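You operate a simulated robot arm through the tools that you are given. There is no shell and no other tool. Be economical: measure what you need, move in short steps, check, and stop when the job is done.

You are at the controls of a simulated robot arm. One attempt, no reset.

TASK
Take the white bulb from the top of the trestle table and leave it on the pink sheets.

The check looks at the end state, three seconds after you hand in, the way a careful person would. Anything else that was tipped, shoved, dropped, spilled or broken makes it a failure.

THE ROBOT
A 7-joint arm with a two-finger parallel gripper, fixed in place. Base frame: the origin is at the foot of the arm, x ahead of it, y to its left, z up; the work surface is at about z = 760. Readings come in mm, degrees, newtons and seconds.
With the tool pointing down near the work surface it reaches from about 300 to 700 mm from the base axis. Its first joint turns from -66.0 to 66.0 degrees. Payload 1.57 kg.
The tool frame sits at the grasp point between the pads (the TCP): z along the fingers, y along the line on which they close. The tips reach 30 mm beyond it. Largest opening 110 mm; finger width 24, thickness 12; the body of the gripper, 48 by 112 mm, starts 78 mm behind the TCP.
Orientation is that of the tool frame in the base frame, as a unit quaternion [x, y, z, w]. With the fingers straight down and closing along the base's y, the tool's x points along the base's -x, its y along +y and its z along -z.

THE INTERFACE
- The arm moves only by the tool arm_command. Its argument "steps" is a list of rows, each a list of 2 entries, a list of its own where there are three numbers: the shift along the tool's x, y, z in cm, then the turn about the tool's z in degrees. In form: [[[tx, ty, tz], spin], ...]. A call has 1 to 12 rows; each row shifts and turns the commanded pose from where the row before left it, along the tool's axes as they then stand. "grip" is the opening, from 0 (shut) to 1 (fully open), set as the call begins (left out, the last holds). Each row takes 0.2 s and may step no farther than 50 mm and 8.6 degrees from the row before; otherwise, or with a gripper value out of range, the whole call is refused. Where a pose cannot be reached the arm comes as near as it can. A force on the tool above 40 N (or 10 N above the force at the start of the call, whichever is more), or a blocked arm, ends the call early, and 0.2 s more pass. The fingers move at their own pace (about 108 mm/s each) and stop on an object; they squeeze with about 29 N. The grip force told is the motor's: it shows also when the fingers shut on nothing. Time passes only in rows, and 0.2 s behind the last, so rows that do not move let the fingers close. The reply holds the time, the measured pose of the TCP, the force on the tool along the base axes, the opening and the grip force, in the units named above and with some noise, and new pictures: "views" is both (left out), scene, wrist or none.
- Cameras (640 x 400 px; columns grow to the right, rows downward): "scene" is fixed at [165.7, -393.5, 1404.1]; the picture's right is [0.75, -0.66, 0.00], its down [-0.39, -0.44, -0.81] and it looks along [0.53, 0.61, -0.59] (base axes); focal length 376 px, centre (320, 200). "wrist" rides on the gripper at [-36, 0, -80] in the tool frame; the picture's right is [0.00, -1.00, 0.00], its down [0.97, 0.00, -0.24] and it looks along [0.24, 0.00, 0.97] (tool axes); focal length 218 px, centre (320, 200).
- locate(camera, pixels): for up to 12 pixels [column, row] of the newest picture of that camera ("zoom" is the newest enlarged one), the place [x, y, z] in the base frame of the surface seen there, good to about 2 mm. It takes no simulated time.
- zoom(camera, box): a new picture of the part [left, top, right, bottom] of that camera's present view, enlarged. It takes no simulated time.
- job_done(): hands the job in; it is judged then, once.

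Keep the steps short. Do not move on a guess: measure, check each grasp and each placing, and mend mistakes. In all there are 60 turns and 120 pictures (those below and enlarged ones count). Leave the gripper open and the arm clear of the work at the hand-in unless told otherwise, and finish with a single line.

The tools are called after "Request:" by a JSON object that holds its "method" and its "body". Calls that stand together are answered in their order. arm_command: Moves the arm, as the interface text tells. Its arguments: {"type":"object","properties":{"steps":{"type":"array","items":{"type":"array"}},"grip":{"type":"number"},"views":{"type":"string","enum":["both","scene","wrist","none"]}},"required":["steps"]} The other tools are called the same way: locate (camera, pixels) gives the place of the surface under pixels of a picture; zoom (camera, box) takes an enlarged picture of a part of a camera's view; job_done () hands the job in.

At the start:

```text
time: 0.0
eef_pos: [382.8, 153.1, 1095.3]
tool_rot: [0.0, 1.0, 0.0, 0.0]
force: [0.8, 0.1, -0.4]
grip_width: 109.9
finger_force: 0.0
```

scene: 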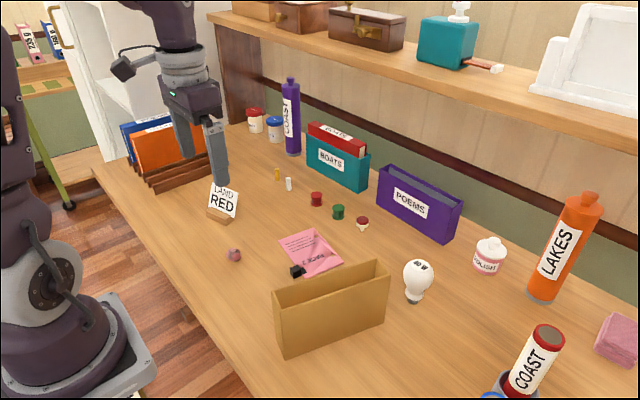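
wrist: 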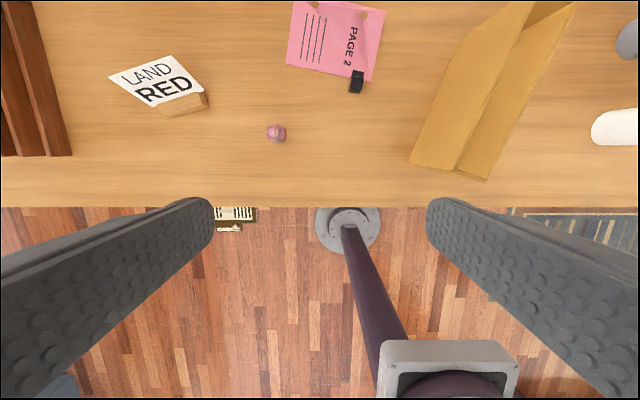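

I see a white bulb at about (417,280) and the pink sheets at (312,252), with a black clip on them. I'll enlarge both areas and measure.

Request:
{"method": "zoom", "body": {"camera": "scene", "box": [260, 200, 460, 325]}}

Request:
{"method": "locate", "body": {"camera": "scene", "pixels": [[417, 265], [417, 280], [414, 298], [404, 275], [431, 275], [400, 310], [285, 240], [315, 230], [342, 262], [312, 250], [300, 272], [387, 264]]}}

```text
3.20 times, centred on (360, 262) of scene
```

zoom: 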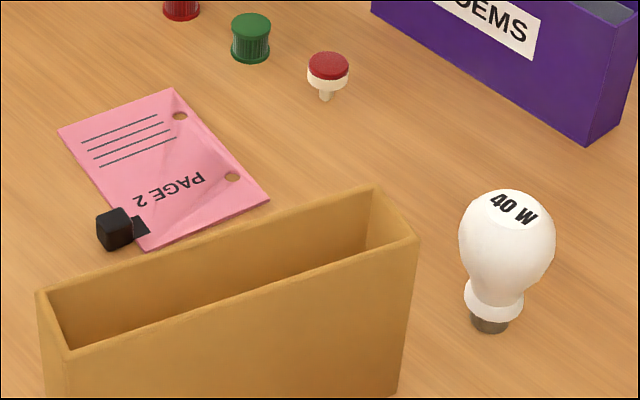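

```text
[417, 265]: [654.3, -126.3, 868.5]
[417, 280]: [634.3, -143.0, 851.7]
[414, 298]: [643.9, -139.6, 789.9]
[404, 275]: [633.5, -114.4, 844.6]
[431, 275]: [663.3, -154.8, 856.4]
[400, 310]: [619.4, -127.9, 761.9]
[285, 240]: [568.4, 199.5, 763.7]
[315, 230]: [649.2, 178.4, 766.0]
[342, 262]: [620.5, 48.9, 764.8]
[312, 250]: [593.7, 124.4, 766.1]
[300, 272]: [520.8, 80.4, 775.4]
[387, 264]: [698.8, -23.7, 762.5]
```

The bulb stands upright on its cap. I'll measure its profile, the flatness of the sheets, and the boxes nearby.

Request:
{"method": "locate", "body": {"camera": "zoom", "pixels": [[510, 192], [508, 240], [462, 240], [553, 240], [505, 268], [495, 300], [468, 295], [522, 300], [490, 326], [473, 322], [507, 322], [505, 210]]}}

Request:
{"method": "locate", "body": {"camera": "zoom", "pixels": [[63, 130], [171, 91], [266, 200], [150, 247], [110, 120], [150, 150], [170, 180], [200, 160], [215, 200], [180, 218], [120, 170], [160, 200]]}}

Request:
{"method": "locate", "body": {"camera": "zoom", "pixels": [[40, 291], [372, 187], [416, 238], [70, 352], [115, 212], [102, 240], [328, 60], [585, 138], [620, 40], [378, 5], [140, 225], [395, 390]]}}

```text
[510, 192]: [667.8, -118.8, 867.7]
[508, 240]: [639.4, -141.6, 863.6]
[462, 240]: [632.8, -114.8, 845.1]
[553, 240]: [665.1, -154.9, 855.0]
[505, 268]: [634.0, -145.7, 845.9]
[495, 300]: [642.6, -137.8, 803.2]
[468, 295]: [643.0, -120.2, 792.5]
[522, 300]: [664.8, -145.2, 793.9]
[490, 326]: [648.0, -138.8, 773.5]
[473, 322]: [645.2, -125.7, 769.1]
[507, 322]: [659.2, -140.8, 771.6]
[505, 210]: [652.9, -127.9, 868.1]
```

```text
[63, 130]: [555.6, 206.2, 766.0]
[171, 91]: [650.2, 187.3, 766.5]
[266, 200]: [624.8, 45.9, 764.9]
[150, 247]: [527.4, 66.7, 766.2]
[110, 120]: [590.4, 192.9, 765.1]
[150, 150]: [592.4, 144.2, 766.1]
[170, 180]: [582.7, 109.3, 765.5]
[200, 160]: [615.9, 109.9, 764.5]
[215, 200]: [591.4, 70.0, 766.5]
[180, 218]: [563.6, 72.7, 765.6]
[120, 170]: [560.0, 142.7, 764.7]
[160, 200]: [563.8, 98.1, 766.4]
```

```text
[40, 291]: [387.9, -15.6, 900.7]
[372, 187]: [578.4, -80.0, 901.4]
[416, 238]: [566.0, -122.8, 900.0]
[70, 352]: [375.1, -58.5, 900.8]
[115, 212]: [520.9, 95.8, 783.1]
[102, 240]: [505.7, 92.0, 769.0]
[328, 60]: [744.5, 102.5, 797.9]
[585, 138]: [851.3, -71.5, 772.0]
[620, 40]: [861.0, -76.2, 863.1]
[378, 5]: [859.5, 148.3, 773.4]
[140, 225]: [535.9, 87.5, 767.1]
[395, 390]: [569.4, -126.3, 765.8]
```

The bulb's axis is near (654,-129), its widest part is at z about 842 and its top is at 868. The sheets are flat at about z 766, with free space around (590,130). The cardboard box reaches z 900 over x 375–578 and y -123 to -15. I'll move above the bulb, staying high.

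Request:
{"method": "arm_command", "body": {"steps": [[[-3.01, -3.13, 0.9], 0], [[-3.01, -3.13, 0.9], 0], [[-3.01, -3.13, 0.9], 0], [[-3.01, -3.13, 0.9], 0], [[-3.01, -3.13, 0.9], 0], [[-3.01, -3.13, 0.9], 0], [[-3.01, -3.13, 0.9], 0], [[-3.01, -3.13, 0.9], 0], [[-3.01, -3.13, 0.9], 0], [[0, 0, 0], 0], [[0, 0, 0], 0]], "grip": 1}}

```text
time: 2.4
eef_pos: [652.8, -129.1, 1013.9]
tool_rot: [-0.001, 1.0, -0.001, 0.0]
force: [0.3, 0.2, 0.4]
grip_width: 110.0
finger_force: 0.0
```

scene: 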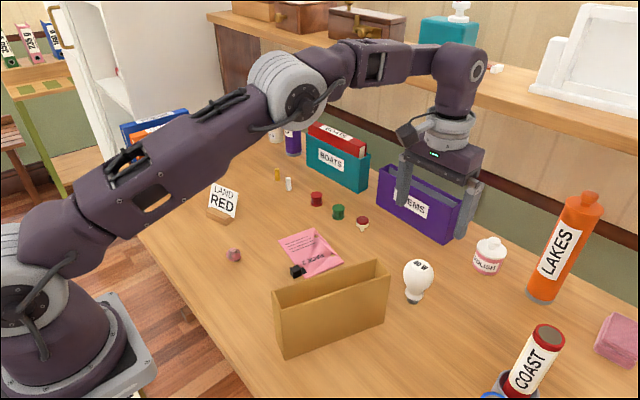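
wrist: 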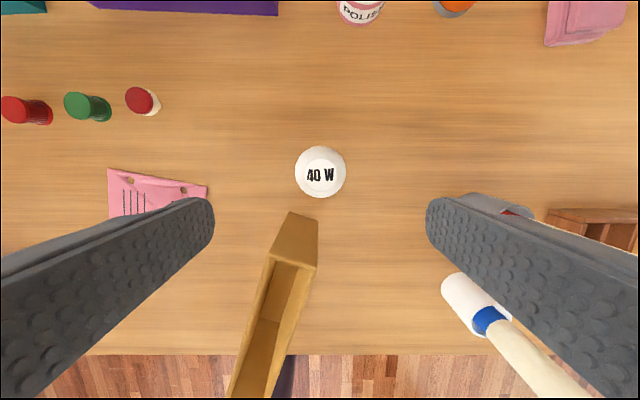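

The bulb shows between the fingers at (320,172) in the wrist view. I'll measure its outline from above.

Request:
{"method": "locate", "body": {"camera": "wrist", "pixels": [[297, 172], [343, 172], [320, 149], [320, 195], [320, 172], [303, 156], [337, 156], [305, 190], [335, 190]]}}

```text
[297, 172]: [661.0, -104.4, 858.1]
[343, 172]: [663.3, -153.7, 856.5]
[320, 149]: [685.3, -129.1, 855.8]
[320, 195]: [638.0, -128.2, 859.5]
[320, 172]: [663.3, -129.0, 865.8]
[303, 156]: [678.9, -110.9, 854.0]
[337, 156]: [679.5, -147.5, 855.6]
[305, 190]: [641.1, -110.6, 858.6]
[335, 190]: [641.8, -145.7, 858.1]
```

The axis works out at about (659,-129). I'll shift 6 mm in x and descend to about z 843 with the fingers open. They clear the bulb by about 25 mm on each side.

Request:
{"method": "arm_command", "body": {"steps": [[[-0.6, 0, 2.5], 0], [[0, 0, 4], 0], [[0, 0, 3.6], 0], [[0, 0, 3], 0], [[0, 0, 2], 0], [[0, 0, 2], 0], [[0, 0, 0], 0]]}}

```text
time: 4.0
eef_pos: [658.8, -129.4, 843.2]
tool_rot: [0.0, 1.0, -0.001, 0.001]
force: [0.4, -0.4, 0.2]
grip_width: 110.1
finger_force: 0.0
```

scene: 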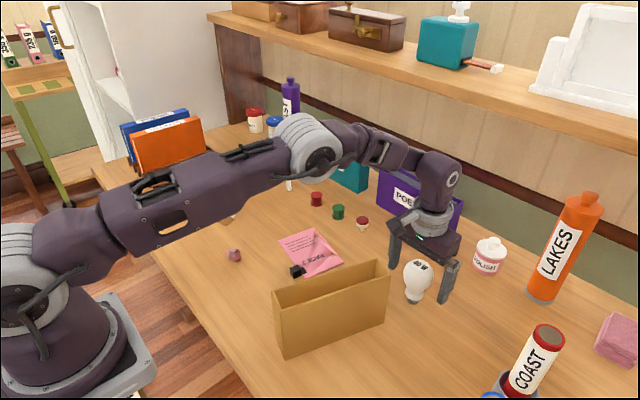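
wrist: 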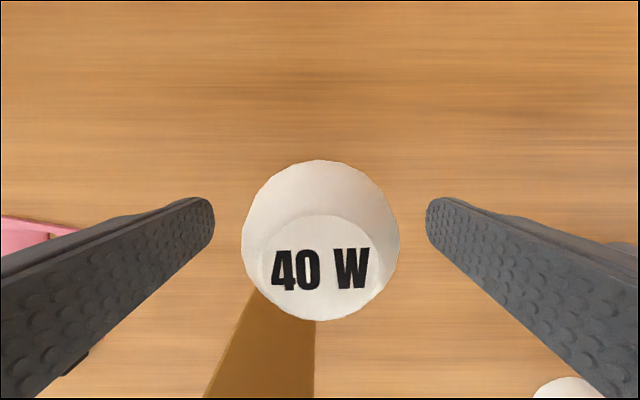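

The bulb sits between the pads. I'll check the centre of its flat top against the TCP before closing.

Request:
{"method": "locate", "body": {"camera": "wrist", "pixels": [[320, 217], [320, 315], [260, 265], [382, 265], [320, 165], [246, 235], [395, 235]]}}

Request:
{"method": "zoom", "body": {"camera": "scene", "box": [360, 220, 480, 310]}}

```text
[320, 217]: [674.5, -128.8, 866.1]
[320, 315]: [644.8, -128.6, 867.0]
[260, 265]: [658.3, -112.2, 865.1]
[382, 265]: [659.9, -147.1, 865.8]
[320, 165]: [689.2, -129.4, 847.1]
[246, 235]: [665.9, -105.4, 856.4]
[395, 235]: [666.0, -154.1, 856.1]
```

```text
4.44 times, centred on (420, 265) of scene
```

zoom: 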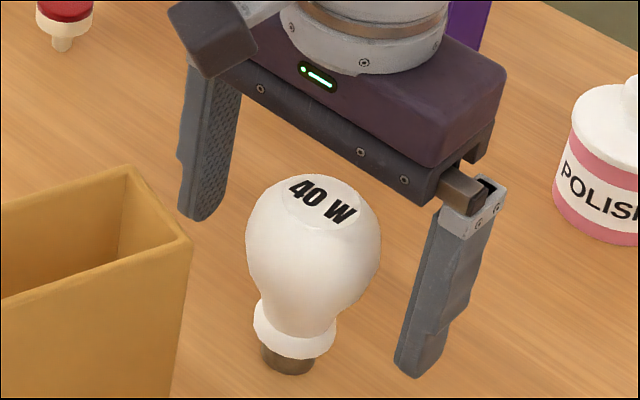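

The flat top is centred at (659,-129), matching the TCP. I'll close the fingers now.

Request:
{"method": "arm_command", "body": {"steps": [[[0, 0, 0], 0], [[0, 0, 0], 0], [[0, 0, 0], 0], [[0, 0, 0], 0]], "grip": 0}}

```text
time: 5.0
eef_pos: [658.8, -129.5, 842.3]
tool_rot: [0.0, 1.0, 0.0, 0.0]
force: [0.3, 0.3, 0.1]
grip_width: 58.5
finger_force: 18.3
```

scene: 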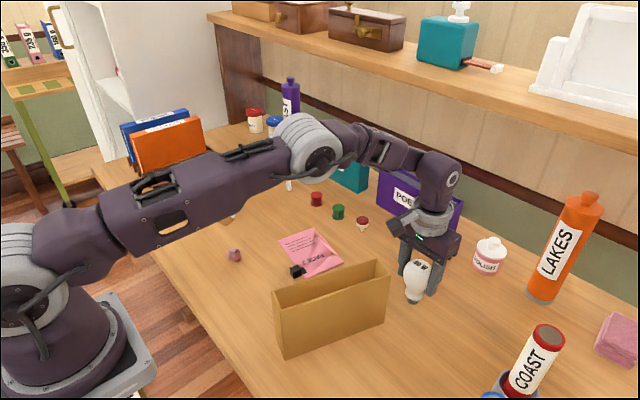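
wrist: 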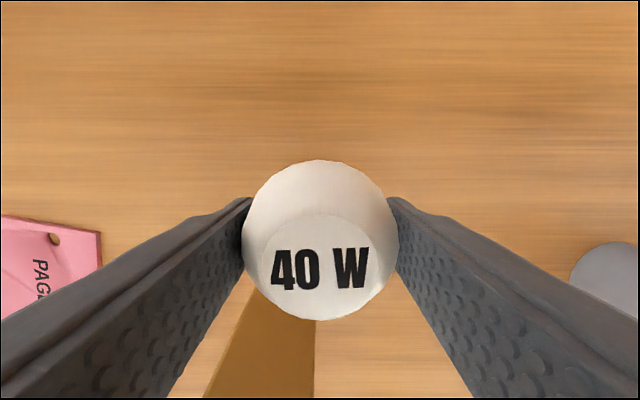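

The fingers are on the bulb at a width of 58.5 mm. I'll lift gently by 40 mm and check that it holds.

Request:
{"method": "arm_command", "body": {"steps": [[[0, 0, 0], 0], [[0, 0, -1], 0], [[0, 0, -1.5], 0], [[0, 0, -1.5], 0], [[0, 0, 0], 0]]}}

Request:
{"method": "zoom", "body": {"camera": "scene", "box": [360, 200, 480, 310]}}

```text
time: 6.2
eef_pos: [659.2, -130.4, 883.3]
tool_rot: [0.0, 1.0, 0.0, -0.001]
force: [-0.9, 0.4, -0.4]
grip_width: 58.6
finger_force: 18.0
```

scene: 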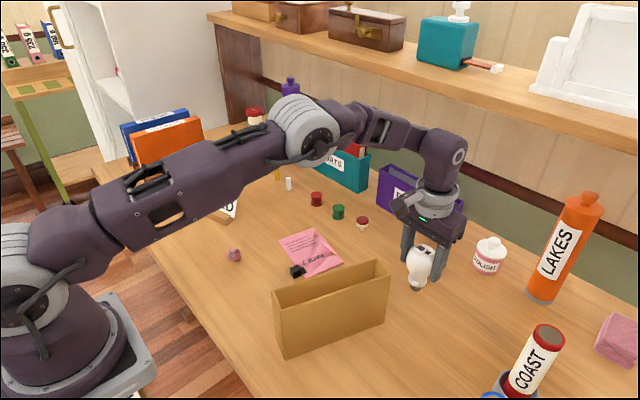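
wrist: 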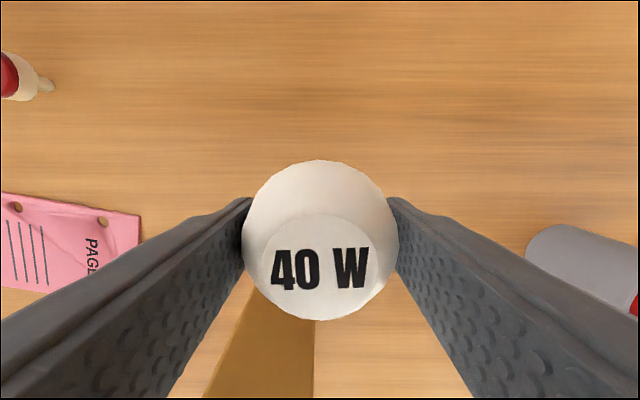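

```text
3.64 times, centred on (420, 255) of scene
```

zoom: 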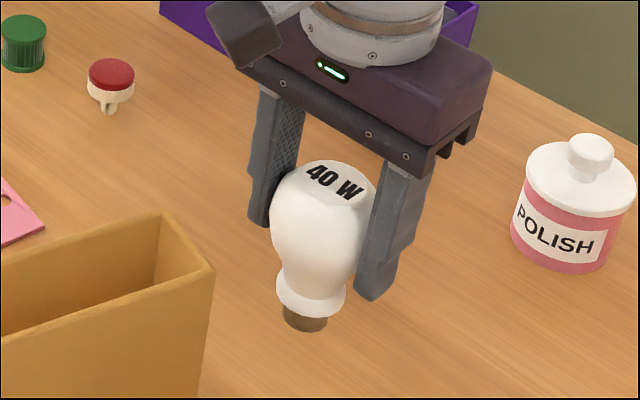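

The bulb is held straight, with no slip. I'll lift to about z 1000, so its foot clears the box, and then carry it to above the sheets at (590,135).

Request:
{"method": "arm_command", "body": {"steps": [[[0, 0, -3], 0], [[0, 0, -4], 0], [[0, 0, -4], 0], [[0.3, 2, -0.5], 0], [[1.1, 4.1, 0], 0], [[1.1, 4.1, 0], 0], [[1.1, 4.1, 0], 0], [[1.1, 4.1, 0], 0], [[1.1, 4.1, 0], 0], [[0.8, 2.6, 0], 0], [[0.3, 1.45, 0], 0], [[0, 0, 0], 0]]}}

```text
time: 8.8
eef_pos: [590.5, 136.1, 998.1]
tool_rot: [-0.001, 1.0, 0.0, 0.0]
force: [-0.5, -0.5, -1.2]
grip_width: 58.0
finger_force: 18.2
```

scene: 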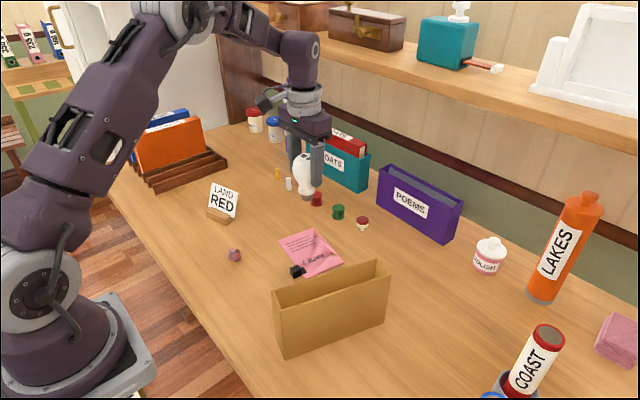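
wrist: 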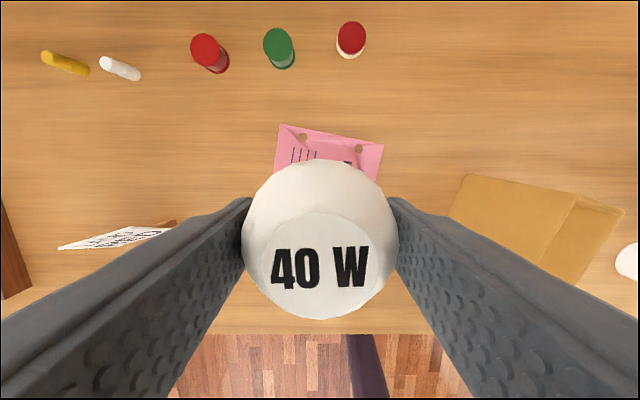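

The bulb is above the sheets. I'll measure the sign and the red cap as neighbours, then lower to about z 858.

Request:
{"method": "locate", "body": {"camera": "scene", "pixels": [[237, 195], [228, 222], [317, 198], [338, 210], [289, 184], [277, 173]]}}

Request:
{"method": "arm_command", "body": {"steps": [[[0, 0, 4], 0], [[0, 0, 4], 0], [[0, 0, 3], 0], [[0, 0, 2], 0], [[0, 0, 1], 0], [[0, 0, 0], 0]]}}

Request:
{"method": "zoom", "body": {"camera": "scene", "box": [250, 170, 378, 290]}}

```text
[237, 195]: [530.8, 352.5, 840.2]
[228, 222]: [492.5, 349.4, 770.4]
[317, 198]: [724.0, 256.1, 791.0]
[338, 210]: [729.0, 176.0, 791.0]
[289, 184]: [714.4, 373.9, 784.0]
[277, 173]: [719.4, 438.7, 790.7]
```

```text
time: 10.2
eef_pos: [590.5, 137.9, 857.3]
tool_rot: [0.0, 1.0, -0.001, 0.0]
force: [-0.2, -0.1, -0.6]
grip_width: 58.4
finger_force: 18.3
```

scene: 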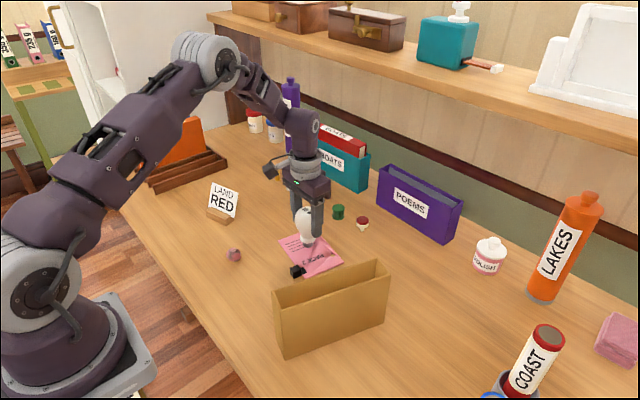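
wrist: 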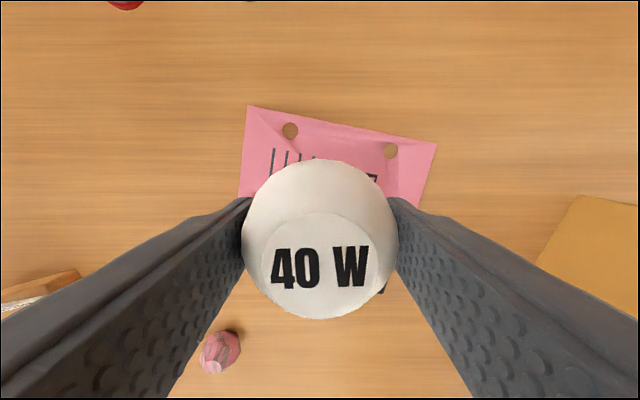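

```text
3.33 times, centred on (314, 230) of scene
```

zoom: 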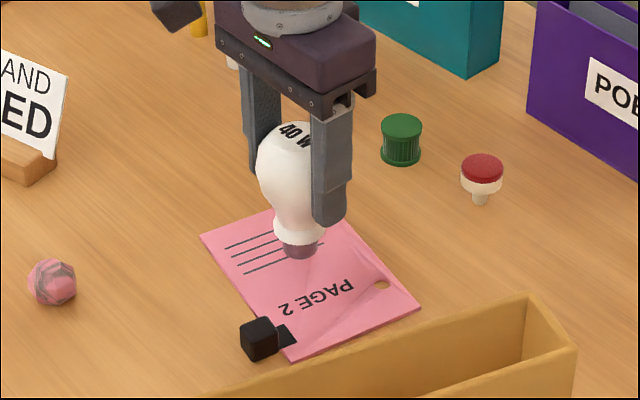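

The bulb hangs upright over the middle of the sheets. Contact should come at about z 846, so I'll lower by about 9 mm in small steps and watch the force.

Request:
{"method": "arm_command", "body": {"steps": [[[0, 0, 0.4], 0], [[0, 0, 0.3], 0], [[0, 0, 0.2], 0], [[0, 0, 0], 0]], "views": "none"}}

```text
time: 11.2
eef_pos: [590.8, 137.0, 849.0]
tool_rot: [-0.001, 1.0, 0.0, 0.0]
force: [-0.9, 0.7, -1.1]
grip_width: 58.6
finger_force: 18.2
```

No contact yet. I'll go down 2 mm more.

Request:
{"method": "arm_command", "body": {"steps": [[[0, 0, 0.1], 0], [[0, 0, 0.1], 0], [[0, 0, 0], 0]], "views": "none"}}

Request:
{"method": "zoom", "body": {"camera": "scene", "box": [280, 200, 344, 264]}}

```text
time: 12.0
eef_pos: [589.3, 135.6, 846.7]
tool_rot: [0.0, 1.0, 0.0, 0.0]
force: [-0.5, -0.1, -0.4]
grip_width: 58.3
finger_force: 17.9
```

```text
6.25 times, centred on (312, 232) of scene
```

zoom: 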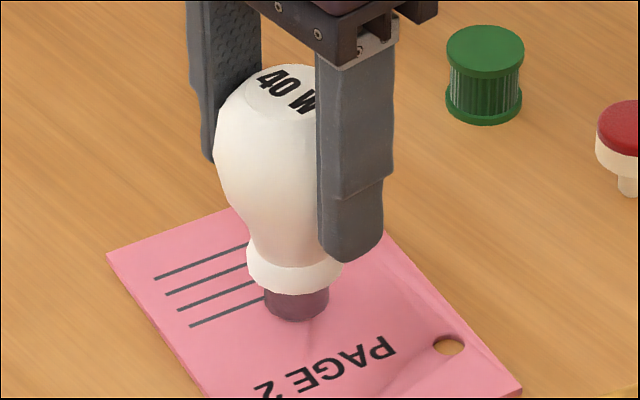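

Very close, but no contact force yet. I'll go down another 1 mm at a time.

Request:
{"method": "arm_command", "body": {"steps": [[[0, 0, 0.1], 0], [[0, 0, 0], 0]], "views": "none"}}

```text
time: 12.6
eef_pos: [592.2, 136.5, 846.6]
tool_rot: [0.0, 1.0, 0.0, 0.001]
force: [-2.0, 0.4, 10.4]
grip_width: 58.2
finger_force: 17.9
```

That is contact, at 10 N upward with z 846.6. I'll ease up 0.5 mm to take off the load, then open.

Request:
{"method": "arm_command", "body": {"steps": [[[0, 0, -0.05], 0], [[0, 0, 0], 0]], "views": "none"}}

```text
time: 13.2
eef_pos: [590.2, 136.9, 847.1]
tool_rot: [0.0, 1.0, 0.0, 0.0]
force: [1.0, -0.3, 4.5]
grip_width: 58.6
finger_force: 18.5
```

There is still light contact at 4.5 N, so I'll open the fingers.

Request:
{"method": "arm_command", "body": {"steps": [[[0, 0, 0], 0], [[0, 0, 0], 0], [[0, 0, 0], 0]], "grip": 1}}

```text
time: 14.0
eef_pos: [590.9, 136.4, 847.3]
tool_rot: [0.001, 1.0, 0.0, 0.0]
force: [-0.3, -0.2, -0.3]
grip_width: 109.8
finger_force: 0.0
```

scene: 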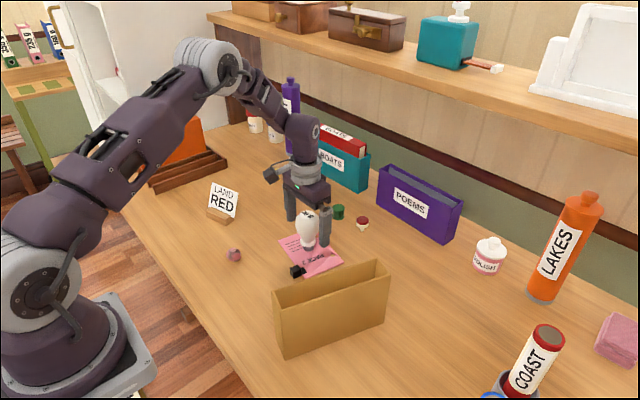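
wrist: 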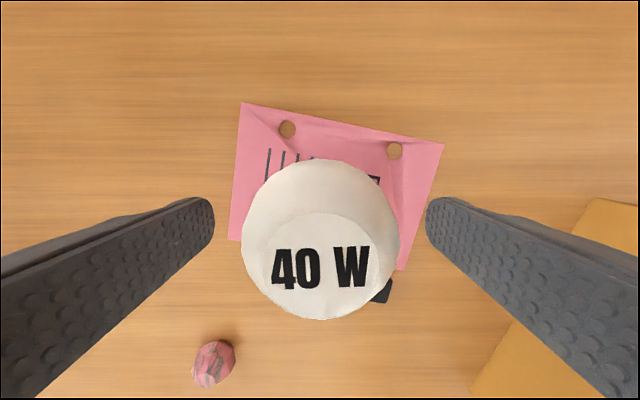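

The bulb stands by itself and the fingers are clear of it. I'll raise straight up by about 200 mm and look again.

Request:
{"method": "arm_command", "body": {"steps": [[[0, 0, -2], 0], [[0, 0, -3], 0], [[0, 0, -4], 0], [[0, 0, -4], 0], [[0, 0, -4], 0], [[0, 0, -4], 0], [[0, 0, 0], 0], [[0, 0, 0], 0]]}}

Request:
{"method": "zoom", "body": {"camera": "scene", "box": [250, 170, 378, 290]}}

```text
time: 15.8
eef_pos: [591.2, 136.2, 1057.2]
tool_rot: [0.0, 1.0, 0.001, 0.0]
force: [0.0, -0.2, -0.2]
grip_width: 109.8
finger_force: 0.0
```

scene: 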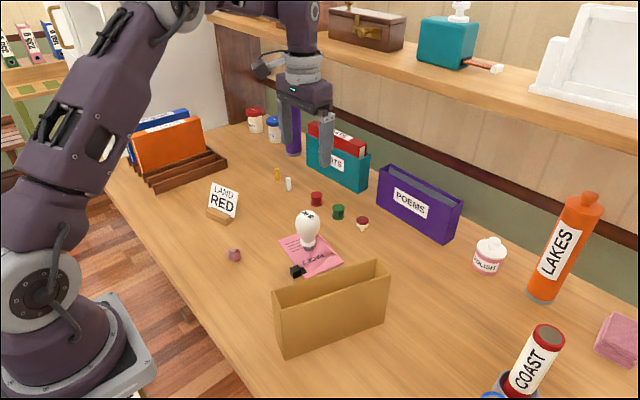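
wrist: 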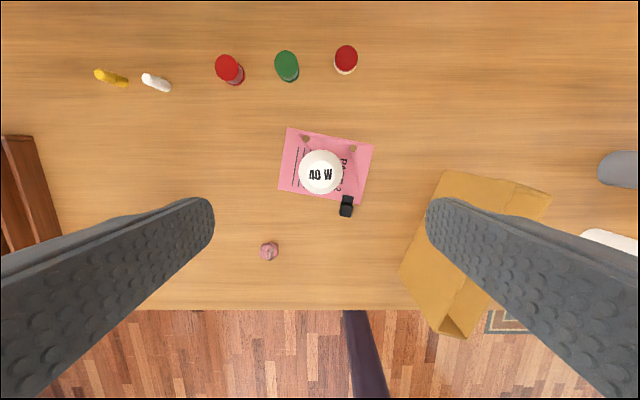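

```text
3.33 times, centred on (314, 230) of scene
```

zoom: 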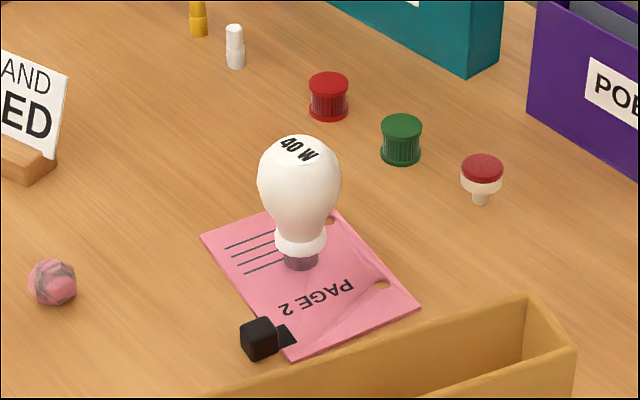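

The bulb stands upright on the pink sheets, nothing else has moved, and the gripper is open and clear, so I'll hand in.

Request:
{"method": "job_done", "body": {}}

```text
The job is handed in.
```

The white bulb is standing upright on the pink sheets, nothing else was moved, and the gripper is open and clear of the work.
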